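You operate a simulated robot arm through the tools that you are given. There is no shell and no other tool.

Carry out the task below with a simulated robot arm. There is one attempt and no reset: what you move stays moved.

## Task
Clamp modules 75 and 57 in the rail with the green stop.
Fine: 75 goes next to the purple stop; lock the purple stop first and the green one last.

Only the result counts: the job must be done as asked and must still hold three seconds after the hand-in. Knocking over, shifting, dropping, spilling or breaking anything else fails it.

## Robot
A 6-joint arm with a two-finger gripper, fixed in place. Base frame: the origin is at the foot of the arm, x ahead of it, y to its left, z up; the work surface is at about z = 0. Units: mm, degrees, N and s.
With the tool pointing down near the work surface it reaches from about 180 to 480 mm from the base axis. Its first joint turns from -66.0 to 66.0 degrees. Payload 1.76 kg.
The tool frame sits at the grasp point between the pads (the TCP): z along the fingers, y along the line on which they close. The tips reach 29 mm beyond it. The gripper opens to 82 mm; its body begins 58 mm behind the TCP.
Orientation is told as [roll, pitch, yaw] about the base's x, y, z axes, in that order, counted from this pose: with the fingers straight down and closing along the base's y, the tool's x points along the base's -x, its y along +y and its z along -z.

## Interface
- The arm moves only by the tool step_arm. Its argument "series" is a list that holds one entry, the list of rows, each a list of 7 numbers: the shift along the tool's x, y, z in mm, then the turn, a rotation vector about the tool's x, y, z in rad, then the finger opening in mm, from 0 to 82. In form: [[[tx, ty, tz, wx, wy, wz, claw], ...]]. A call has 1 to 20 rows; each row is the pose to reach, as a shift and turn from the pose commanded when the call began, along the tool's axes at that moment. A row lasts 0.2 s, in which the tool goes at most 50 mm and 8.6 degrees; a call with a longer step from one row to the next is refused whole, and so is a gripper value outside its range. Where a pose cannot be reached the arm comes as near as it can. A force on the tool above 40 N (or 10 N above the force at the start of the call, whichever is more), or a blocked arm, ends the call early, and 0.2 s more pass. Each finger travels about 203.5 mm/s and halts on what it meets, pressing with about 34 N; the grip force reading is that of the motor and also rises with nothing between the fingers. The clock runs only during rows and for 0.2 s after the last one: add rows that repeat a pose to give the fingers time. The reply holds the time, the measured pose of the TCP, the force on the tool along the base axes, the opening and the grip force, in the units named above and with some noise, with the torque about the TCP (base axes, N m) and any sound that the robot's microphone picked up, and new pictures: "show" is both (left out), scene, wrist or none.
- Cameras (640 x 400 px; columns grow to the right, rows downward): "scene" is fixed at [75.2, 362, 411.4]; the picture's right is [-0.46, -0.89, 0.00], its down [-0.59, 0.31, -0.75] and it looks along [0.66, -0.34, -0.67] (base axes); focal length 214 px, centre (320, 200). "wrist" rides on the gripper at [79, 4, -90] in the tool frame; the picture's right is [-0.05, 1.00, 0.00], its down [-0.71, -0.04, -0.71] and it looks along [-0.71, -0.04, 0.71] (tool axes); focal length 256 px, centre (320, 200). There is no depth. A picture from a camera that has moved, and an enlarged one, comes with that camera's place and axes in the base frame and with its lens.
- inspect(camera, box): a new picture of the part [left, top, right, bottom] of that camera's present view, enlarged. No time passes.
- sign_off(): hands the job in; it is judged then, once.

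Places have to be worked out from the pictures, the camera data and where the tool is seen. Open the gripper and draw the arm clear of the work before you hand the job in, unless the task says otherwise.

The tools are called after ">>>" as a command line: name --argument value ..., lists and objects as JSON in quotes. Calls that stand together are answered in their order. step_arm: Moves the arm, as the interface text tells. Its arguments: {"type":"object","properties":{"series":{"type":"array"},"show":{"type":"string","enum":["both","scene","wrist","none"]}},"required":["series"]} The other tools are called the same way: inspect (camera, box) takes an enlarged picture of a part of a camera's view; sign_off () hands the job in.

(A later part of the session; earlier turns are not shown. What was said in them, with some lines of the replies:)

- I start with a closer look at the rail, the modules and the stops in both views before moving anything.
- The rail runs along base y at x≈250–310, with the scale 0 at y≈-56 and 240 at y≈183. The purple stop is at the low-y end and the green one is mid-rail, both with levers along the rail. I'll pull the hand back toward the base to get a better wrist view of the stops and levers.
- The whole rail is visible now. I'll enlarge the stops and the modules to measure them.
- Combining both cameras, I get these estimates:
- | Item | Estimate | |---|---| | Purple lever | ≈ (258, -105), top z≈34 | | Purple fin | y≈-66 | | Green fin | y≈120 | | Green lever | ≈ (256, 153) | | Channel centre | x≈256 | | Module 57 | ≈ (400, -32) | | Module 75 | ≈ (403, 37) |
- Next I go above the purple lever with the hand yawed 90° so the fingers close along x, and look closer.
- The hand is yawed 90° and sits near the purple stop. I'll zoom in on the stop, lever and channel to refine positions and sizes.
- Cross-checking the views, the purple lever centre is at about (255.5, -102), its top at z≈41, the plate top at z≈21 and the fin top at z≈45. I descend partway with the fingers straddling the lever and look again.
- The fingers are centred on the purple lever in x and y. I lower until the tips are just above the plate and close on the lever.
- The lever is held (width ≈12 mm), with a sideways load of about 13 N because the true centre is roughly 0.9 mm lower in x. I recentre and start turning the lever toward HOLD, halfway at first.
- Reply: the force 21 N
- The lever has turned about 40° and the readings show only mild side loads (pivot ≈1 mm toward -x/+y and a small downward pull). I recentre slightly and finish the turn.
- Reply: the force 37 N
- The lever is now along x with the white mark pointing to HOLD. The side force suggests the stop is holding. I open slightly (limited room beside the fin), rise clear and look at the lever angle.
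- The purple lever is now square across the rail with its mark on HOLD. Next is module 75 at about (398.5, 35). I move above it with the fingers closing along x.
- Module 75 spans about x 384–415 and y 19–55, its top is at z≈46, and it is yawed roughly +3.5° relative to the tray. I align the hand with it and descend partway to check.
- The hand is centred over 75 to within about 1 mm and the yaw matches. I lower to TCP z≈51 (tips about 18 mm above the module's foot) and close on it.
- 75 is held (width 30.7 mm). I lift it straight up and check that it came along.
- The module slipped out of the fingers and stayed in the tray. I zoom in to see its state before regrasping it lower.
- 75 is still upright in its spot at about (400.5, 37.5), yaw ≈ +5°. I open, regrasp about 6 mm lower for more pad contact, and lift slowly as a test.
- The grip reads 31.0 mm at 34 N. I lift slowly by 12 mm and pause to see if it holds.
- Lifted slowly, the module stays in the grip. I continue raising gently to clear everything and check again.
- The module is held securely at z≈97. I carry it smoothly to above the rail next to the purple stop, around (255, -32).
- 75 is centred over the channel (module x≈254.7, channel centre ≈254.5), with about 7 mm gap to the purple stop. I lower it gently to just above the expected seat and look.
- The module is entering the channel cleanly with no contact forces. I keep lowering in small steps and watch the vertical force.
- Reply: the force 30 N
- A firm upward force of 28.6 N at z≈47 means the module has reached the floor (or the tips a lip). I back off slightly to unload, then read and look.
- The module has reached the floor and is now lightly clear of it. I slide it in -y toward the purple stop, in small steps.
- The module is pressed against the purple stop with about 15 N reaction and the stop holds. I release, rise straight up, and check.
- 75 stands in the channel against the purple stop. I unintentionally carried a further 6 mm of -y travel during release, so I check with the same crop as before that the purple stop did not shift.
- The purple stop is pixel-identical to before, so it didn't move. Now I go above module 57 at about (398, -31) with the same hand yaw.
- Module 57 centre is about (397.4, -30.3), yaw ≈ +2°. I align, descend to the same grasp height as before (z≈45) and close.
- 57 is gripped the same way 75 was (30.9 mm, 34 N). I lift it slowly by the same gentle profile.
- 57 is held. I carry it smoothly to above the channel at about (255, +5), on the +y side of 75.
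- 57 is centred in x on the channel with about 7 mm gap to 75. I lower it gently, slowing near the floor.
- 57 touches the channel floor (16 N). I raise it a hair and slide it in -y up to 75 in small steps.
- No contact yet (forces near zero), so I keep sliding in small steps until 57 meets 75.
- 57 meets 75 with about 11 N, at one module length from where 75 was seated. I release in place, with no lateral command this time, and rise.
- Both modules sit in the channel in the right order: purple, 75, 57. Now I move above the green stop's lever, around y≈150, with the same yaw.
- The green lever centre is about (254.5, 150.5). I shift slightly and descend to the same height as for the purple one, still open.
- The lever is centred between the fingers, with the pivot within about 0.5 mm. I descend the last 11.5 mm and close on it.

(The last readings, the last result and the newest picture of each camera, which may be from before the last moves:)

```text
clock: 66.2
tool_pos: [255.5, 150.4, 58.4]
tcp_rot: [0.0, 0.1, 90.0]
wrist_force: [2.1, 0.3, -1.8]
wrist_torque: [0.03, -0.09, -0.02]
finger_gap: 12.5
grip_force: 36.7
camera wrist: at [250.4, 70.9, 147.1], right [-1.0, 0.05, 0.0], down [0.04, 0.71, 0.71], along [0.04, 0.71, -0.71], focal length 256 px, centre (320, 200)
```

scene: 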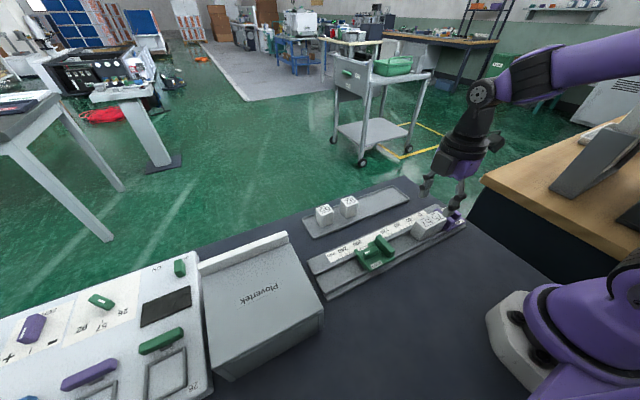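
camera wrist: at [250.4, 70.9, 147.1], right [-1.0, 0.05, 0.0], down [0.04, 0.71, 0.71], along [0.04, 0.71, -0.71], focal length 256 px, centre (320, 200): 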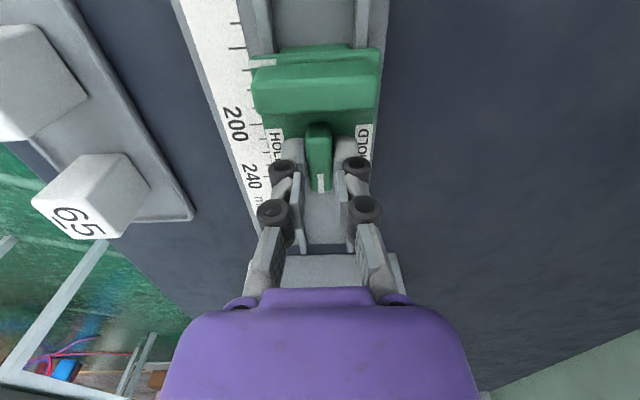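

The green lever is held with almost no side load. I slide the stop in -y by 75 mm of the estimated 85, watching for drag.

>>> step_arm --series '[[[2, 0, 0, 0, 0, 0, 4], [5, 0, 0, 0, 0, 0, 4], [10, 0, 0, 0, 0, 0, 4], [16, 0, 0, 0, 0, 0, 4], [23, 0, 0, 0, 0, 0, 4], [30, 0, 0, 0, 0, 0, 4], [37, 0, 0, 0, 0, 0, 4], [44, 0, 0, 0, 0, 0, 4], [51, 0, 0, 0, 0, 0, 4], [58, 0, 0, 0, 0, 0, 4], [64, 0, 0, 0, 0, 0, 4], [69, 0, 0, 0, 0, 0, 4], [73, 0, 0, 0, 0, 0, 4], [75, 0, 0, 0, 0, 0, 4]]]' --show "both"

>>> inspect --camera "wrist" --box '[220, 0, 420, 200]'

>>> inspect --camera "scene" --box '[360, 170, 480, 270]'

```text
clock: 69.2
tool_pos: [256.1, 75.4, 57.6]
tcp_rot: [0.1, 0.0, 90.0]
wrist_force: [-11.6, 1.0, 25.5]
wrist_torque: [-0.03, 0.31, 0.0]
finger_gap: 12.3
grip_force: 35.8
camera wrist: at [250.6, -3.8, 147.1], right [-1.0, 0.05, 0.0], down [0.04, 0.71, 0.71], along [0.04, 0.71, -0.71], focal length 256 px, centre (320, 200)
```

scene: 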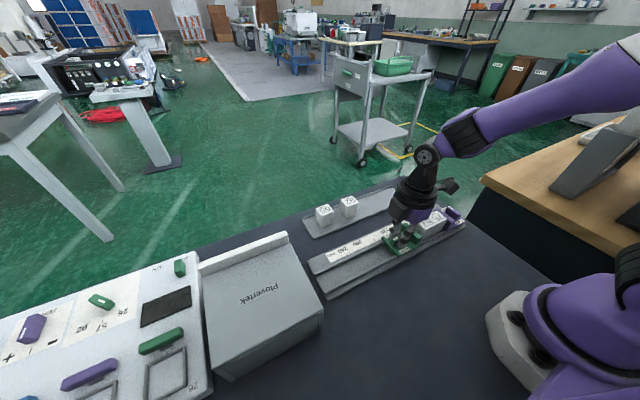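
wrist: 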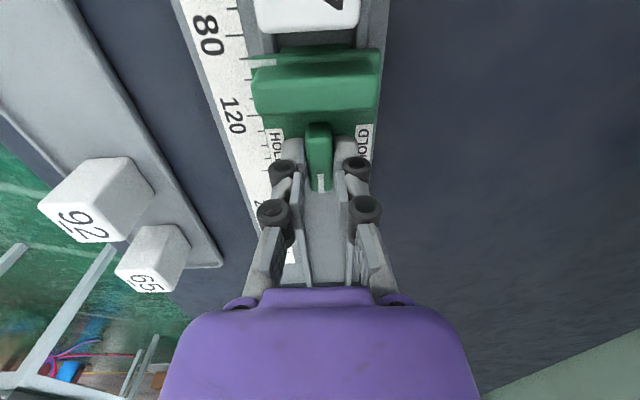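

```text
2.00 times, centred on (320, 100) of wrist
camera zoom: at [250.6, -3.8, 147.1], right [-1.0, 0.05, 0.0], down [0.04, 0.71, 0.71], along [0.04, 0.71, -0.71], focal length 512 px, centre (320, 400)
```

zoom: 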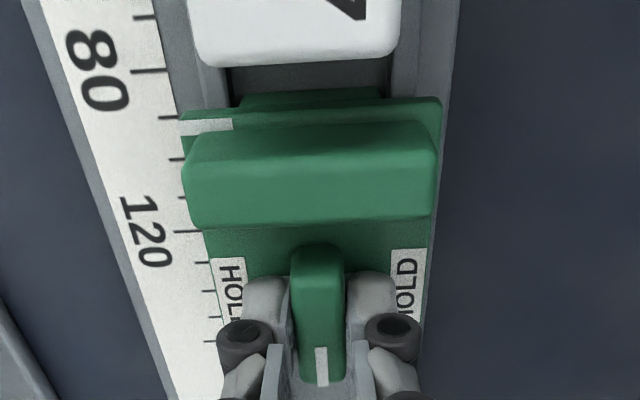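

```text
4.00 times, centred on (420, 220) of scene
camera zoom: at [75.1, 361.9, 411.4], right [-0.46, -0.89, 0.0], down [-0.59, 0.31, -0.75], along [0.66, -0.34, -0.67], focal length 858 px, centre (-80, 120)
```

zoom: 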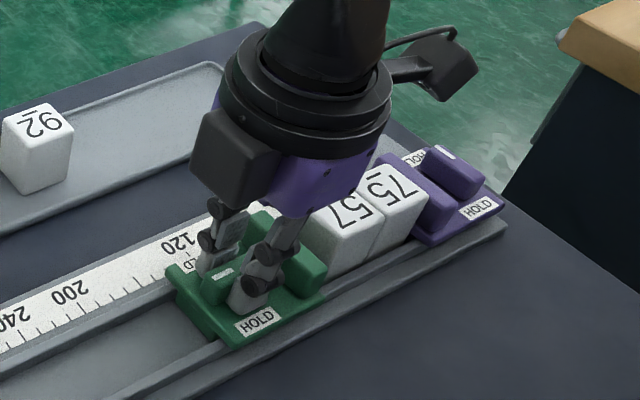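

The stop slid freely. I relax the z and x offsets a little and close most of the remaining gap (about 9–10 mm) to 57.

>>> step_arm --series '[[[0, 0.7, -1.2, 0, 0, 0, 4], [1.5, 0.7, -1.2, 0, 0, 0, 4], [3, 0.7, -1.2, 0, 0, 0, 4], [4.5, 0.7, -1.2, 0, 0, 0, 4], [6, 0.7, -1.2, 0, 0, 0, 4], [7, 0.7, -1.2, 0, 0, 0, 4]]]' --show "wrist"

>>> inspect --camera "wrist" --box '[220, 0, 420, 200]'

```text
clock: 70.6
tool_pos: [254.2, 69.6, 57.7]
tcp_rot: [-0.2, 0.0, 90.1]
wrist_force: [21.7, 0.3, -27.0]
wrist_torque: [-0.24, -0.47, 0.01]
finger_gap: 12.4
grip_force: 36.1
camera wrist: at [250.0, -10.9, 148.3], right [-1.0, 0.05, 0.0], down [0.04, 0.71, 0.71], along [0.04, 0.71, -0.71], focal length 256 px, centre (320, 200)
```

wrist: 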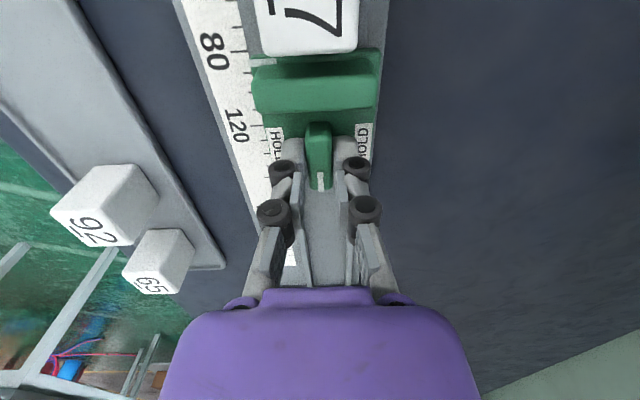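

```text
2.00 times, centred on (320, 100) of wrist
camera zoom: at [250.0, -10.9, 148.3], right [-1.0, 0.05, 0.0], down [0.04, 0.71, 0.71], along [0.04, 0.71, -0.71], focal length 512 px, centre (320, 400)
```

zoom: 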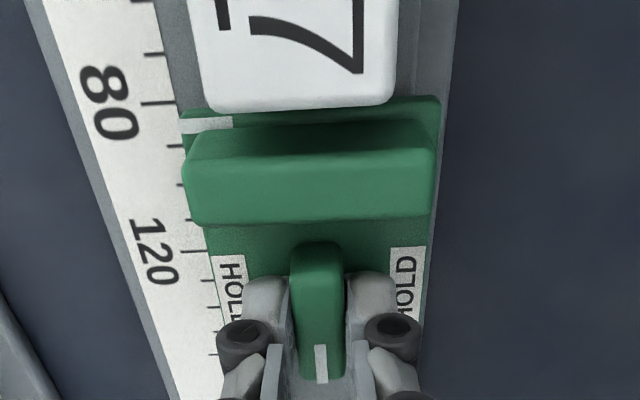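

The side forces flipped sign, which puts the arm stiffness at about 45 N/mm. I trim x by +0.45 mm and z by -0.6 mm, then advance only 1 mm more.

>>> step_arm --series '[[[0, -0.45, 0.6, 0, 0, 0, 4], [0.5, -0.45, 0.6, 0, 0, 0, 4], [1, -0.45, 0.6, 0, 0, 0, 4]]]' --show "none"

```text
clock: 71.4
tool_pos: [254.6, 67.9, 57.8]
tcp_rot: [-0.1, 0.0, 90.1]
wrist_force: [0.7, 0.4, 27.8]
wrist_torque: [0.03, 0.01, -0.03]
finger_gap: 12.4
grip_force: 35.7
```

x is balanced now; z needs about 0.3 mm back up. I continue the advance in half-millimetre steps.

>>> step_arm --series '[[[0, 0, -0.3, 0, 0, 0, 4], [0.5, 0, -0.3, 0, 0, 0, 4], [1, 0, -0.3, 0, 0, 0, 4]]]' --show "none"

```text
clock: 72.2
tool_pos: [254.3, 68.0, 59.1]
tcp_rot: [0.0, 0.0, 90.0]
wrist_force: [0.6, 1.2, 27.0]
wrist_torque: [0.42, -0.02, -0.03]
finger_gap: 12.6
grip_force: 35.5
```

Still no clear y reaction, and the z load remains at 27 N. I lift another 0.3 mm and advance 0.5 mm more.

>>> step_arm --series '[[[0, 0, -0.3, 0, 0, 0, 4], [0.25, 0, -0.3, 0, 0, 0, 4], [0.5, 0, -0.3, 0, 0, 0, 4], [0.5, 0, -0.3, 0, 0, 0, 4]]]' --show "wrist"

>>> inspect --camera "wrist" --box '[220, 0, 420, 200]'

>>> inspect --camera "scene" --box '[380, 190, 470, 260]'

```text
clock: 73.2
tool_pos: [255.5, 66.4, 58.9]
tcp_rot: [-0.1, -0.1, 90.0]
wrist_force: [7.4, 0.2, 11.9]
wrist_torque: [0.08, -0.19, -0.03]
finger_gap: 12.6
grip_force: 36.3
camera wrist: at [250.3, -13.4, 148.2], right [-1.0, 0.05, 0.0], down [0.04, 0.71, 0.71], along [0.04, 0.71, -0.71], focal length 256 px, centre (320, 200)
```

wrist: 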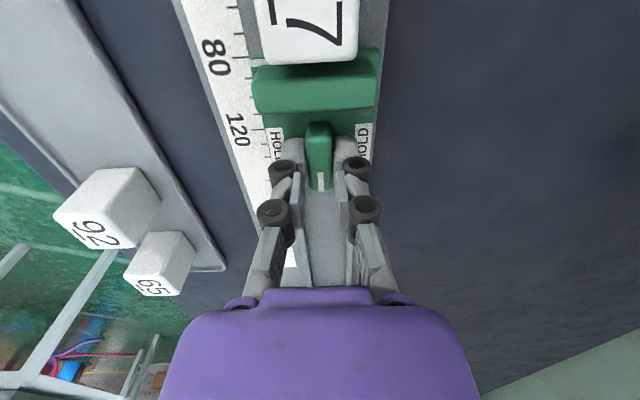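

```text
2.00 times, centred on (320, 100) of wrist
camera zoom: at [250.3, -13.4, 148.2], right [-1.0, 0.05, 0.0], down [0.04, 0.71, 0.71], along [0.04, 0.71, -0.71], focal length 512 px, centre (320, 400)
```

zoom: 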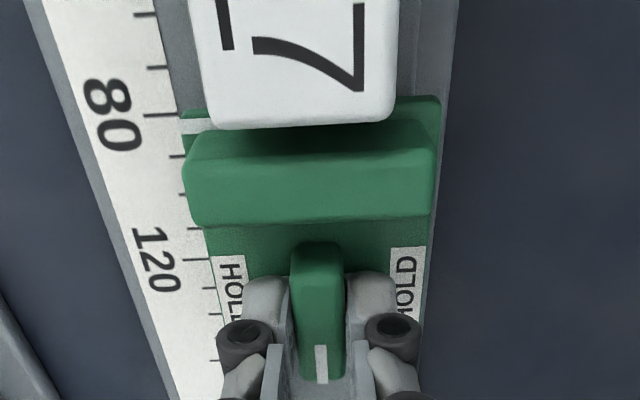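

```text
5.71 times, centred on (425, 225) of scene
camera zoom: at [75.2, 362.0, 411.4], right [-0.46, -0.89, 0.0], down [-0.59, 0.31, -0.75], along [0.66, -0.34, -0.67], focal length 1226 px, centre (-280, 57)
```

zoom: 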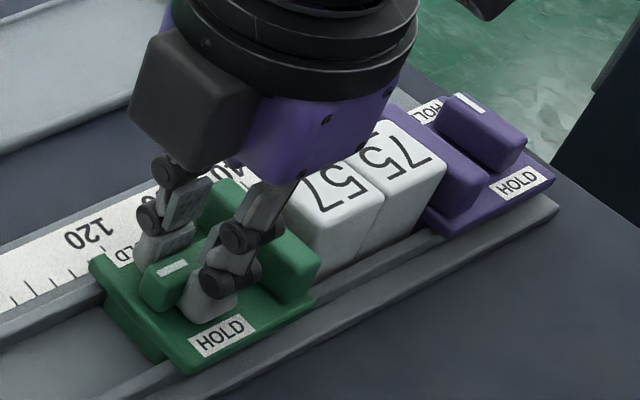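

A gap of about 2.5 mm remains between the green block and 57. I continue in half-millimetre steps.

>>> step_arm --series '[[[0.4, 0, -0.1, 0, 0, 0, 4], [0.8, 0, -0.1, 0, 0, 0, 4], [1.2, 0, -0.1, 0, 0, 0, 4], [1.5, 0, -0.1, 0, 0, 0, 4]]]' --show "none"

```text
clock: 74.2
tool_pos: [253.8, 64.6, 59.4]
tcp_rot: [0.0, 0.1, 90.0]
wrist_force: [13.2, 1.8, 0.2]
wrist_torque: [-0.09, -0.36, -0.01]
finger_gap: 12.6
grip_force: 35.9
```

Still no firm contact. I trim x by +0.25 mm and keep advancing in 0.3 mm steps.

>>> step_arm --series '[[[0.3, -0.25, 0, 0, 0, 0, 4], [0.6, -0.25, 0, 0, 0, 0, 4], [0.9, -0.25, 0, 0, 0, 0, 4]]]' --show "none"

```text
clock: 75.0
tool_pos: [255.1, 65.0, 58.4]
tcp_rot: [-0.1, 0.0, 90.0]
wrist_force: [15.2, -0.5, -4.9]
wrist_torque: [0.07, -0.39, 0.03]
finger_gap: 12.6
grip_force: 35.9
```

No y reaction yet; I trim x a bit more and advance another 0.9 mm.

>>> step_arm --series '[[[0.3, -0.3, 0, 0, 0, 0, 4], [0.6, -0.3, 0, 0, 0, 0, 4], [0.9, -0.3, 0, 0, 0, 0, 4]]]' --show "wrist"

>>> inspect --camera "wrist" --box '[220, 0, 420, 200]'

```text
clock: 75.8
tool_pos: [255.1, 64.2, 58.4]
tcp_rot: [-0.1, -0.1, 90.0]
wrist_force: [9.1, 0.6, 2.3]
wrist_torque: [0.08, -0.21, 0.0]
finger_gap: 12.5
grip_force: 35.6
camera wrist: at [250.5, -16.4, 148.2], right [-1.0, 0.05, 0.0], down [0.04, 0.71, 0.71], along [0.04, 0.71, -0.71], focal length 256 px, centre (320, 200)
```

wrist: 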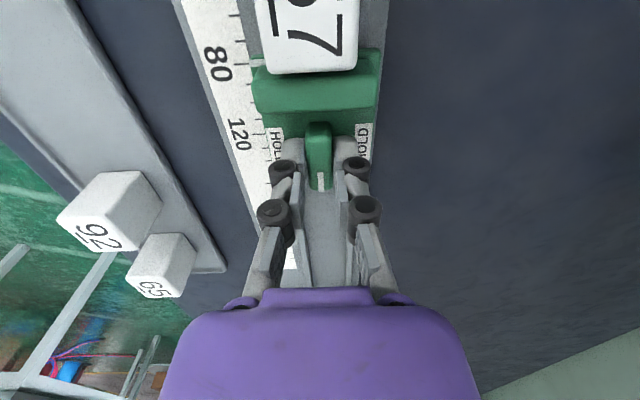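

```text
2.00 times, centred on (320, 100) of wrist
camera zoom: at [250.5, -16.4, 148.2], right [-1.0, 0.05, 0.0], down [0.04, 0.71, 0.71], along [0.04, 0.71, -0.71], focal length 512 px, centre (320, 400)
```

zoom: 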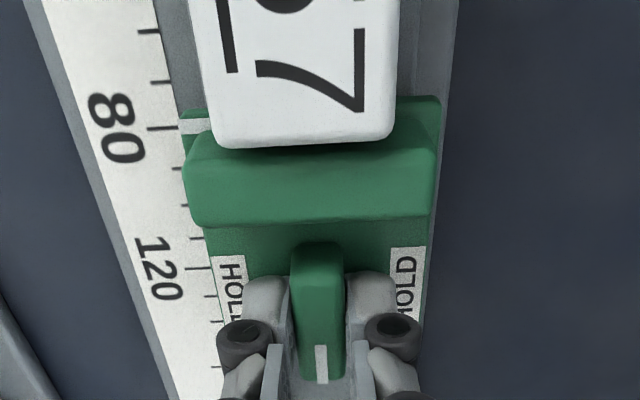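

The gap is nearly closed (about 1–2 mm by eye). I keep stepping 0.3 mm at a time, watching the y force.

>>> step_arm --series '[[[0.3, -0.15, 0, 0, 0, 0, 4], [0.6, -0.15, 0, 0, 0, 0, 4], [0.9, -0.15, 0, 0, 0, 0, 4]]]' --show "none"

```text
clock: 76.6
tool_pos: [254.6, 62.0, 59.7]
tcp_rot: [0.0, 0.0, 89.9]
wrist_force: [-0.1, 0.7, 13.2]
wrist_torque: [0.09, 0.02, -0.04]
finger_gap: 12.3
grip_force: 35.8
```

Still free. I advance another 0.9 mm in 0.3 mm steps.

>>> step_arm --series '[[[0.3, 0, -0.1, 0, 0, 0, 4], [0.6, 0, -0.1, 0, 0, 0, 4], [0.9, 0, -0.1, 0, 0, 0, 4]]]' --show "none"

```text
clock: 77.4
tool_pos: [255.2, 62.3, 59.3]
tcp_rot: [0.0, -0.1, 90.1]
wrist_force: [4.5, 13.5, -11.9]
wrist_torque: [-0.2, -0.12, -0.05]
finger_gap: 12.4
grip_force: 35.6
```

Contact: 13.5 N reaction in y, so purple, 75, 57 and green are snug. I start turning the green lever to HOLD in stages, checking that the push is maintained.

>>> step_arm --series '[[[0.1, 0.1, -0.1, 0, 0, 0.1, 4], [0.1, 0.1, -0.1, 0, 0, 0.2, 4], [0.2, 0.1, -0.1, 0, 0, 0.3, 4], [0.2, 0.1, -0.1, 0, 0, 0.4, 4]]]' --show "none"

```text
clock: 78.4
tool_pos: [254.3, 62.3, 58.9]
tcp_rot: [0.1, -0.2, 67.1]
wrist_force: [3.6, 20.9, -23.9]
wrist_torque: [0.52, -0.07, 0.0]
finger_gap: 12.4
grip_force: 36.0
```

The push is maintained (21 N) and the turn is at about 23°. I relax z by 0.25 mm and continue turning.

>>> step_arm --series '[[[0, 0, 0.25, 0, 0, 0.1, 4], [0, 0, 0.25, 0, 0, 0.2, 4], [0, 0, 0.25, 0, 0, 0.3, 4], [0, 0, 0.25, 0, 0, 0.4, 4]]]' --show "none"

```text
clock: 79.4
tool_pos: [254.1, 61.3, 59.3]
tcp_rot: [0.1, -0.1, 44.1]
wrist_force: [-10.0, 17.5, 13.6]
wrist_torque: [0.38, 0.3, 0.03]
finger_gap: 12.5
grip_force: 36.2
```

Still pressing with 17.5 N at yaw 44°. I continue the turn.

>>> step_arm --series '[[[0, 0, -0.1, 0, 0, 0.1, 4], [0, 0, -0.1, 0, 0, 0.2, 4], [0, 0, -0.1, 0, 0, 0.3, 4], [0, 0, -0.1, 0, 0, 0.4, 4]]]' --show "none"

```text
clock: 80.4
tool_pos: [254.7, 61.5, 57.8]
tcp_rot: [0.0, 0.1, 21.4]
wrist_force: [-18.1, 17.1, 17.0]
wrist_torque: [0.57, 0.06, 0.05]
finger_gap: 12.4
grip_force: 35.8
```

The push in y is holding (17 N). I trim x by -0.3 mm and finish the turn to yaw 0.

>>> step_arm --series '[[[0.28, 0.11, -0.15, 0, 0, 0.1, 4], [0.28, 0.11, -0.15, 0, 0, 0.2, 4], [0.28, 0.11, -0.15, 0, 0, 0.3, 4], [0.28, 0.11, -0.15, 0, 0, 0.373, 4], [0.28, 0.11, -0.15, 0, 0, 0.373, 4]]]' --show "both"

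>>> inspect --camera "wrist" --box '[220, 50, 440, 220]'

>>> inspect --camera "scene" --box '[380, 180, 480, 260]'

```text
clock: 81.6
tool_pos: [254.8, 61.9, 59.0]
tcp_rot: [0.3, 0.1, 0.0]
wrist_force: [-5.6, 22.4, -16.3]
wrist_torque: [0.5, -0.16, 0.0]
finger_gap: 12.5
grip_force: 35.7
camera wrist: at [175.2, 65.2, 148.3], right [0.05, 1.0, 0.0], down [0.71, -0.04, 0.71], along [0.71, -0.04, -0.71], focal length 256 px, centre (320, 200)
```

scene: 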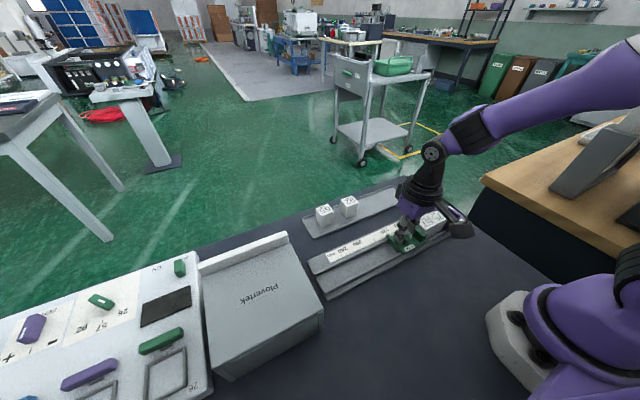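
wrist: 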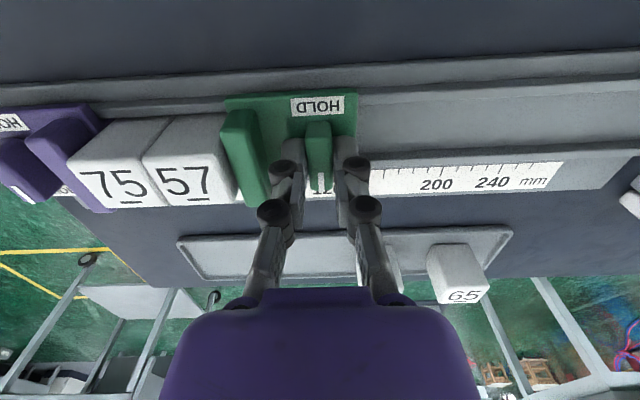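

```text
2.35 times, centred on (330, 135) of wrist
camera zoom: at [175.2, 65.2, 148.3], right [0.05, 1.0, 0.0], down [0.71, -0.04, 0.71], along [0.71, -0.04, -0.71], focal length 602 px, centre (296, 353)
```

zoom: 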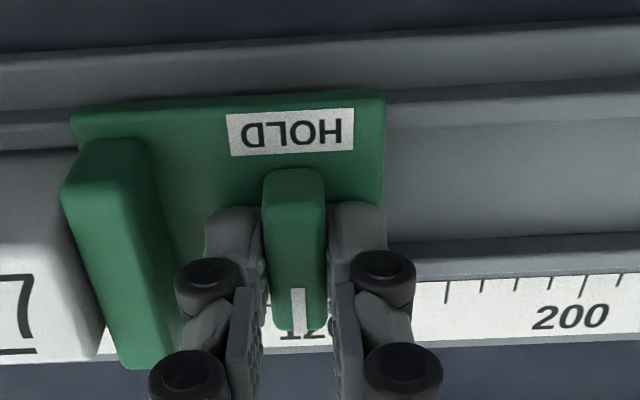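

```text
5.00 times, centred on (430, 220) of scene
camera zoom: at [75.2, 362.0, 411.4], right [-0.46, -0.89, 0.0], down [-0.59, 0.31, -0.75], along [0.66, -0.34, -0.67], focal length 1072 px, centre (-230, 100)
```

zoom: 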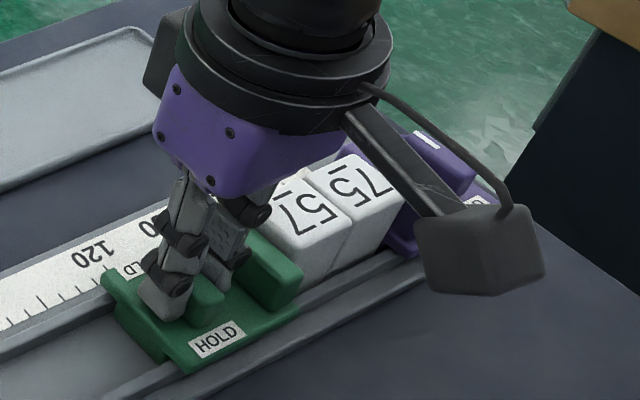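

The green lever is square across the rail with its mark on HOLD and a 22 N push still on the stack. I open slightly, rise straight up and inspect.

>>> step_arm --series '[[[0, 0, 0, 0, 0, 0, 12], [0, 0, 0, 0, 0, 0, 16], [0, 0, 0, 0, 0, 0, 20], [0, 0, -3, 0, 0, 0, 20], [0, 0, -15, 0, 0, 0, 20], [0, 0, -35, 0, 0, 0, 20], [0, 0, -55, 0, 0, 0, 20], [0, 0, -75, 0, 0, 0, 30], [0, 0, -90, 0, 0, 0, 40], [0, 0, -90, 0, 0, 0, 40]]]' --show "both"

>>> inspect --camera "wrist" --box '[60, 20, 400, 160]'

>>> inspect --camera "scene" --box '[380, 180, 480, 260]'

```text
clock: 83.8
tool_pos: [253.9, 60.4, 149.2]
tcp_rot: [-0.1, -0.1, -0.2]
wrist_force: [-0.9, -1.0, 0.1]
wrist_torque: [0.01, 0.02, -0.01]
finger_gap: 40.0
grip_force: 0.1
camera wrist: at [175.4, 64.9, 238.9], right [0.06, 1.0, 0.0], down [0.71, -0.04, 0.71], along [0.71, -0.04, -0.71], focal length 256 px, centre (320, 200)
```

scene: 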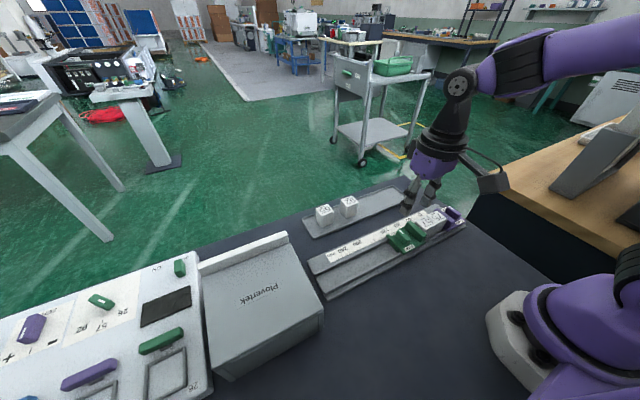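
wrist: 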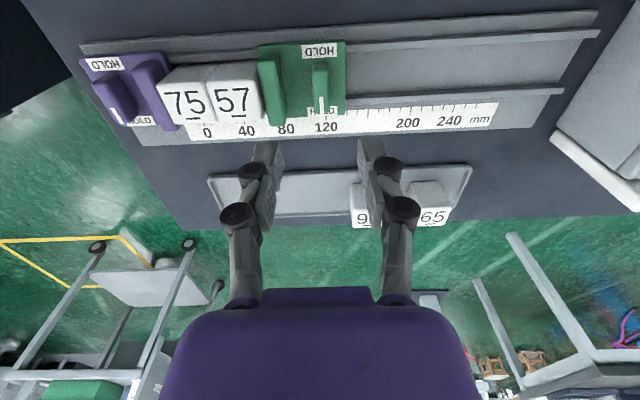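

```text
1.88 times, centred on (230, 90) of wrist
camera zoom: at [175.4, 64.9, 238.9], right [0.06, 1.0, 0.0], down [0.71, -0.04, 0.71], along [0.71, -0.04, -0.71], focal length 482 px, centre (489, 407)
```

zoom: 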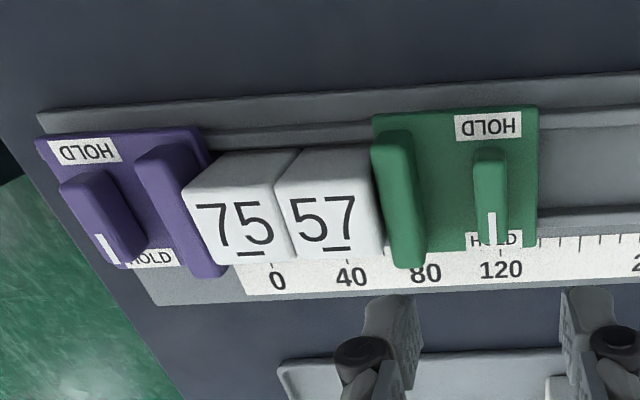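

```text
5.00 times, centred on (430, 220) of scene
camera zoom: at [75.2, 362.0, 411.4], right [-0.46, -0.89, 0.0], down [-0.59, 0.31, -0.75], along [0.66, -0.34, -0.67], focal length 1072 px, centre (-230, 100)
```

zoom: 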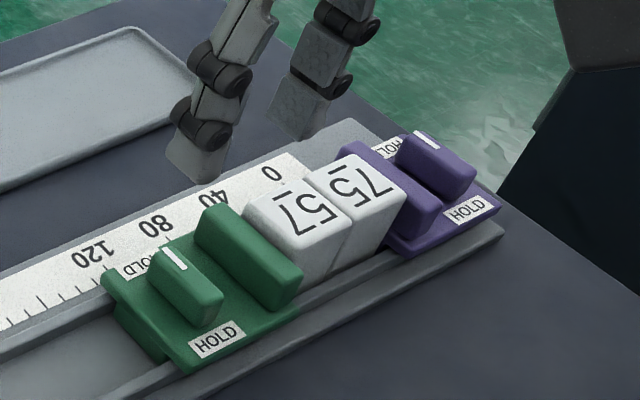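

Both levers point to HOLD and the stack looks snug. I compare the purple stop with the earlier crop and take close-ups of the contacts.

>>> inspect --camera "scene" --box '[410, 180, 490, 240]'

>>> inspect --camera "scene" --box '[380, 200, 440, 260]'

>>> step_arm --series '[[[3, -8, -3, 0, 0, 0, 50], [8, -25, -6, 0, 0, 0, 50], [14, -45, -10, 0, 0, 0, 50], [20, -65, -15, 0, 0, 0, 50], [26, -80, -20, 0, 0, 0, 50], [30, -90, -20, 0, 0, 0, 50], [30, -90, -20, 0, 0, 0, 50]]]' --show "wrist"

>>> inspect --camera "wrist" --box '[190, 20, 500, 160]'

```text
6.67 times, centred on (450, 210) of scene
camera zoom: at [75.2, 362.0, 411.4], right [-0.46, -0.89, 0.0], down [-0.59, 0.31, -0.75], along [0.66, -0.34, -0.67], focal length 1430 px, centre (-547, 133)
```

zoom: 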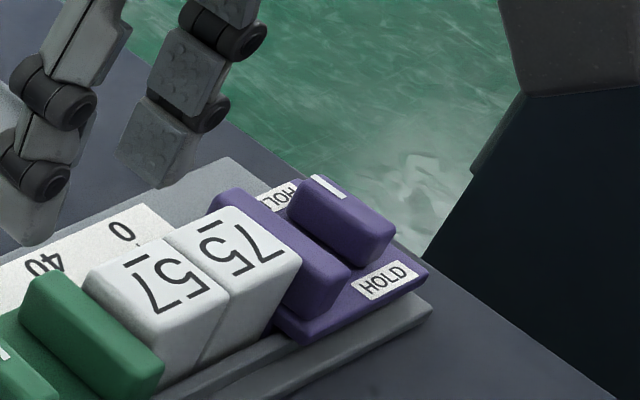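

```text
6.67 times, centred on (410, 230) of scene
camera zoom: at [75.2, 362.0, 411.4], right [-0.46, -0.89, 0.0], down [-0.59, 0.31, -0.75], along [0.66, -0.34, -0.67], focal length 1430 px, centre (-280, 0)
```

zoom: 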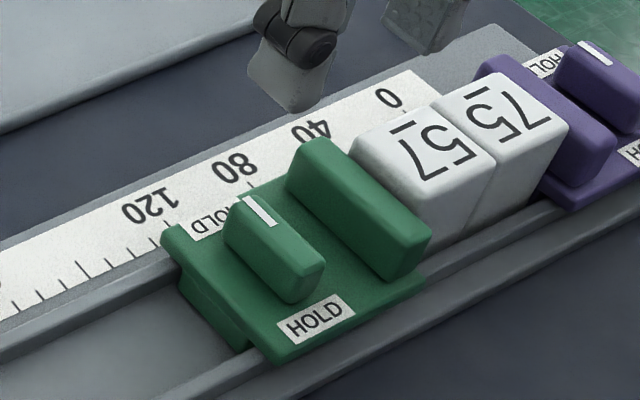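

```text
clock: 85.4
tool_pos: [224.7, -27.8, 168.4]
tcp_rot: [0.0, 0.0, -0.1]
wrist_force: [-0.8, 0.0, 0.1]
wrist_torque: [0.03, 0.01, 0.03]
finger_gap: 50.2
grip_force: 0.1
camera wrist: at [144.4, -24.6, 258.6], right [0.06, 1.0, 0.0], down [0.71, -0.04, 0.71], along [0.71, -0.04, -0.71], focal length 256 px, centre (320, 200)
```

wrist: 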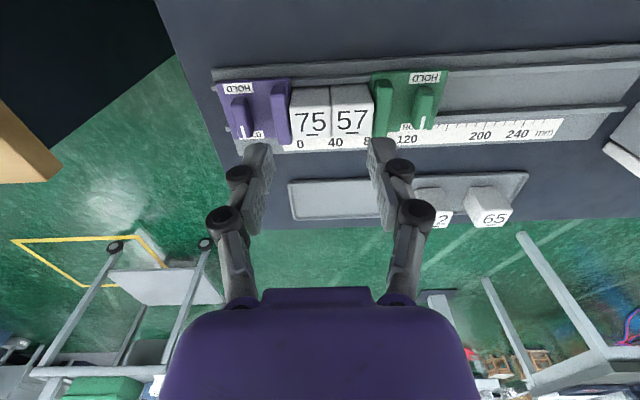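

```text
2.06 times, centred on (345, 90) of wrist
camera zoom: at [144.4, -24.6, 258.6], right [0.06, 1.0, 0.0], down [0.71, -0.04, 0.71], along [0.71, -0.04, -0.71], focal length 528 px, centre (268, 427)
```

zoom: 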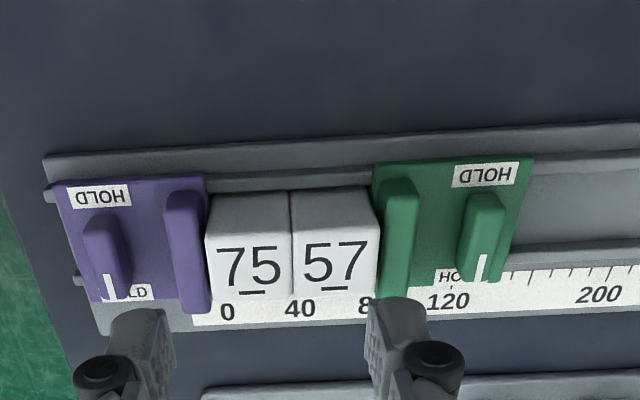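

The purple stop and rail are unchanged from before. 75 is next to purple, 57 is next to 75, and green is snug and locked. I open the gripper fully and draw the arm up and clear before handing in.

>>> step_arm --series '[[[0, 5, -15, 0, 0, 0, 60], [0, 12, -35, 0, 0, 0, 70], [0, 20, -55, 0, 0, 0, 82], [0, 28, -75, 0, 0, 0, 82], [0, 28, -95, 0, 0, 0, 82], [0, 28, -100, 0, 0, 0, 82], [0, 28, -100, 0, 0, 0, 82]]]' --show "both"

>>> inspect --camera "scene" --box '[300, 170, 480, 300]'

>>> inspect --camera "wrist" --box '[200, 20, 440, 140]'

```text
clock: 87.0
tool_pos: [224.6, -0.5, 269.6]
tcp_rot: [-0.1, 0.0, -0.1]
wrist_force: [-0.2, 0.2, -0.1]
wrist_torque: [-0.01, 0.0, 0.0]
finger_gap: 82.0
grip_force: 0.1
camera wrist: at [145.1, 3.0, 358.3], right [0.06, 1.0, 0.0], down [0.71, -0.04, 0.71], along [0.71, -0.04, -0.71], focal length 256 px, centre (320, 200)
```

scene: 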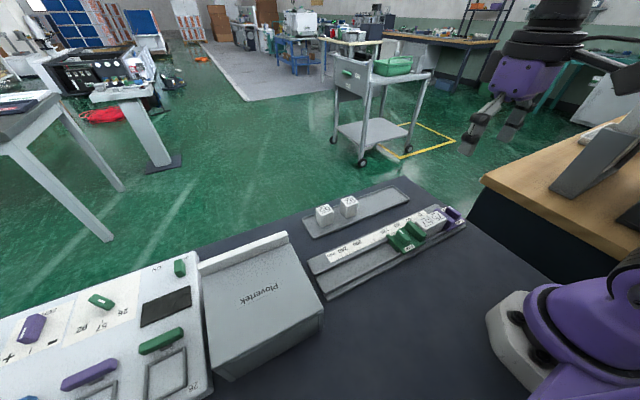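
wrist: 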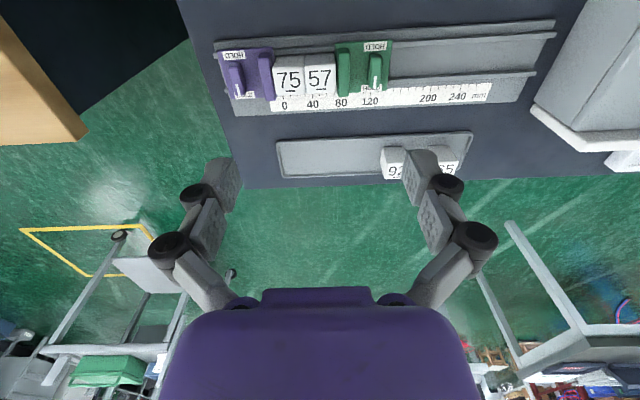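

```text
3.08 times, centred on (390, 235) of scene
camera zoom: at [75.2, 362.0, 411.4], right [-0.46, -0.89, 0.0], down [-0.59, 0.31, -0.75], along [0.66, -0.34, -0.67], focal length 660 px, centre (105, 92)
```

zoom: 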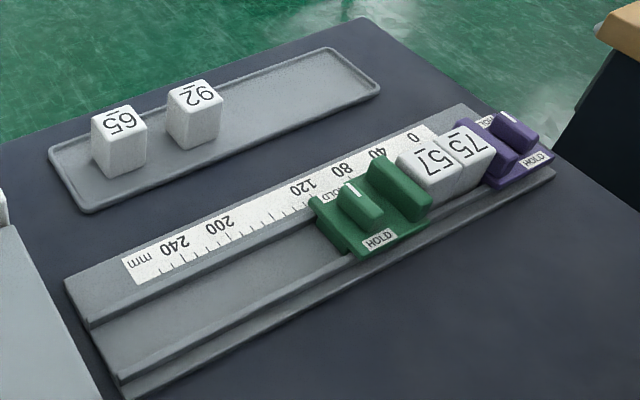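

```text
2.67 times, centred on (320, 80) of wrist
camera zoom: at [145.1, 3.0, 358.3], right [0.06, 1.0, 0.0], down [0.71, -0.04, 0.71], along [0.71, -0.04, -0.71], focal length 683 px, centre (320, 520)
```

zoom: 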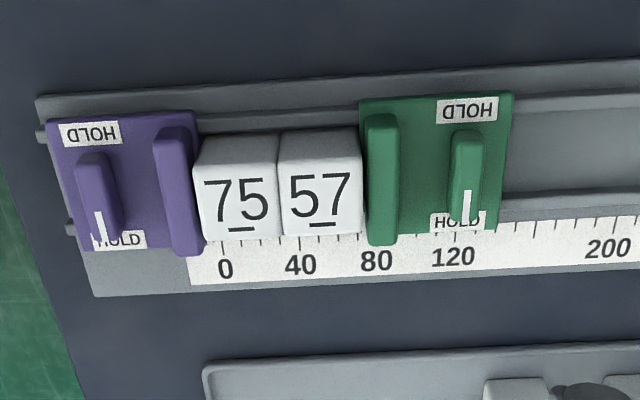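

The result matches the request: 75 sits next to the purple stop, 57 is between 75 and the green stop, and both levers are on HOLD, with purple locked first and green last. Modules 92 and 65, the tray and the rail are where they were, and the arm is clear and open, so I hand in.

>>> sign_off

```text
The job is handed in.
```

Modules 75 and 57 are clamped in the rail with the green stop, and the job is handed in. I don't have the judge's result.

- **Order:** 75 is next to the purple stop, 57 is next to 75, and the green stop is pushed up against 57.
- **Locking:** I turned the purple lever to HOLD first, before either module went in, and the green lever last. I was still pressing the stack together with about 20 N as the green one turned. I didn't tug-test the green lock afterwards, and the microphone picked up no click on either lever.
- **Slips along the way:** 75 slipped out of the gripper on the first lift but stayed upright in its tray; the second, slower lift held. While releasing 75 in the rail I also moved the hand 6 mm further than intended. The same camera view before and after showed no movement of the purple stop.
- **Everything else:** In the last camera views, modules 92 and 65, the tray and the rail look unmoved. The gripper is open and the arm is clear.
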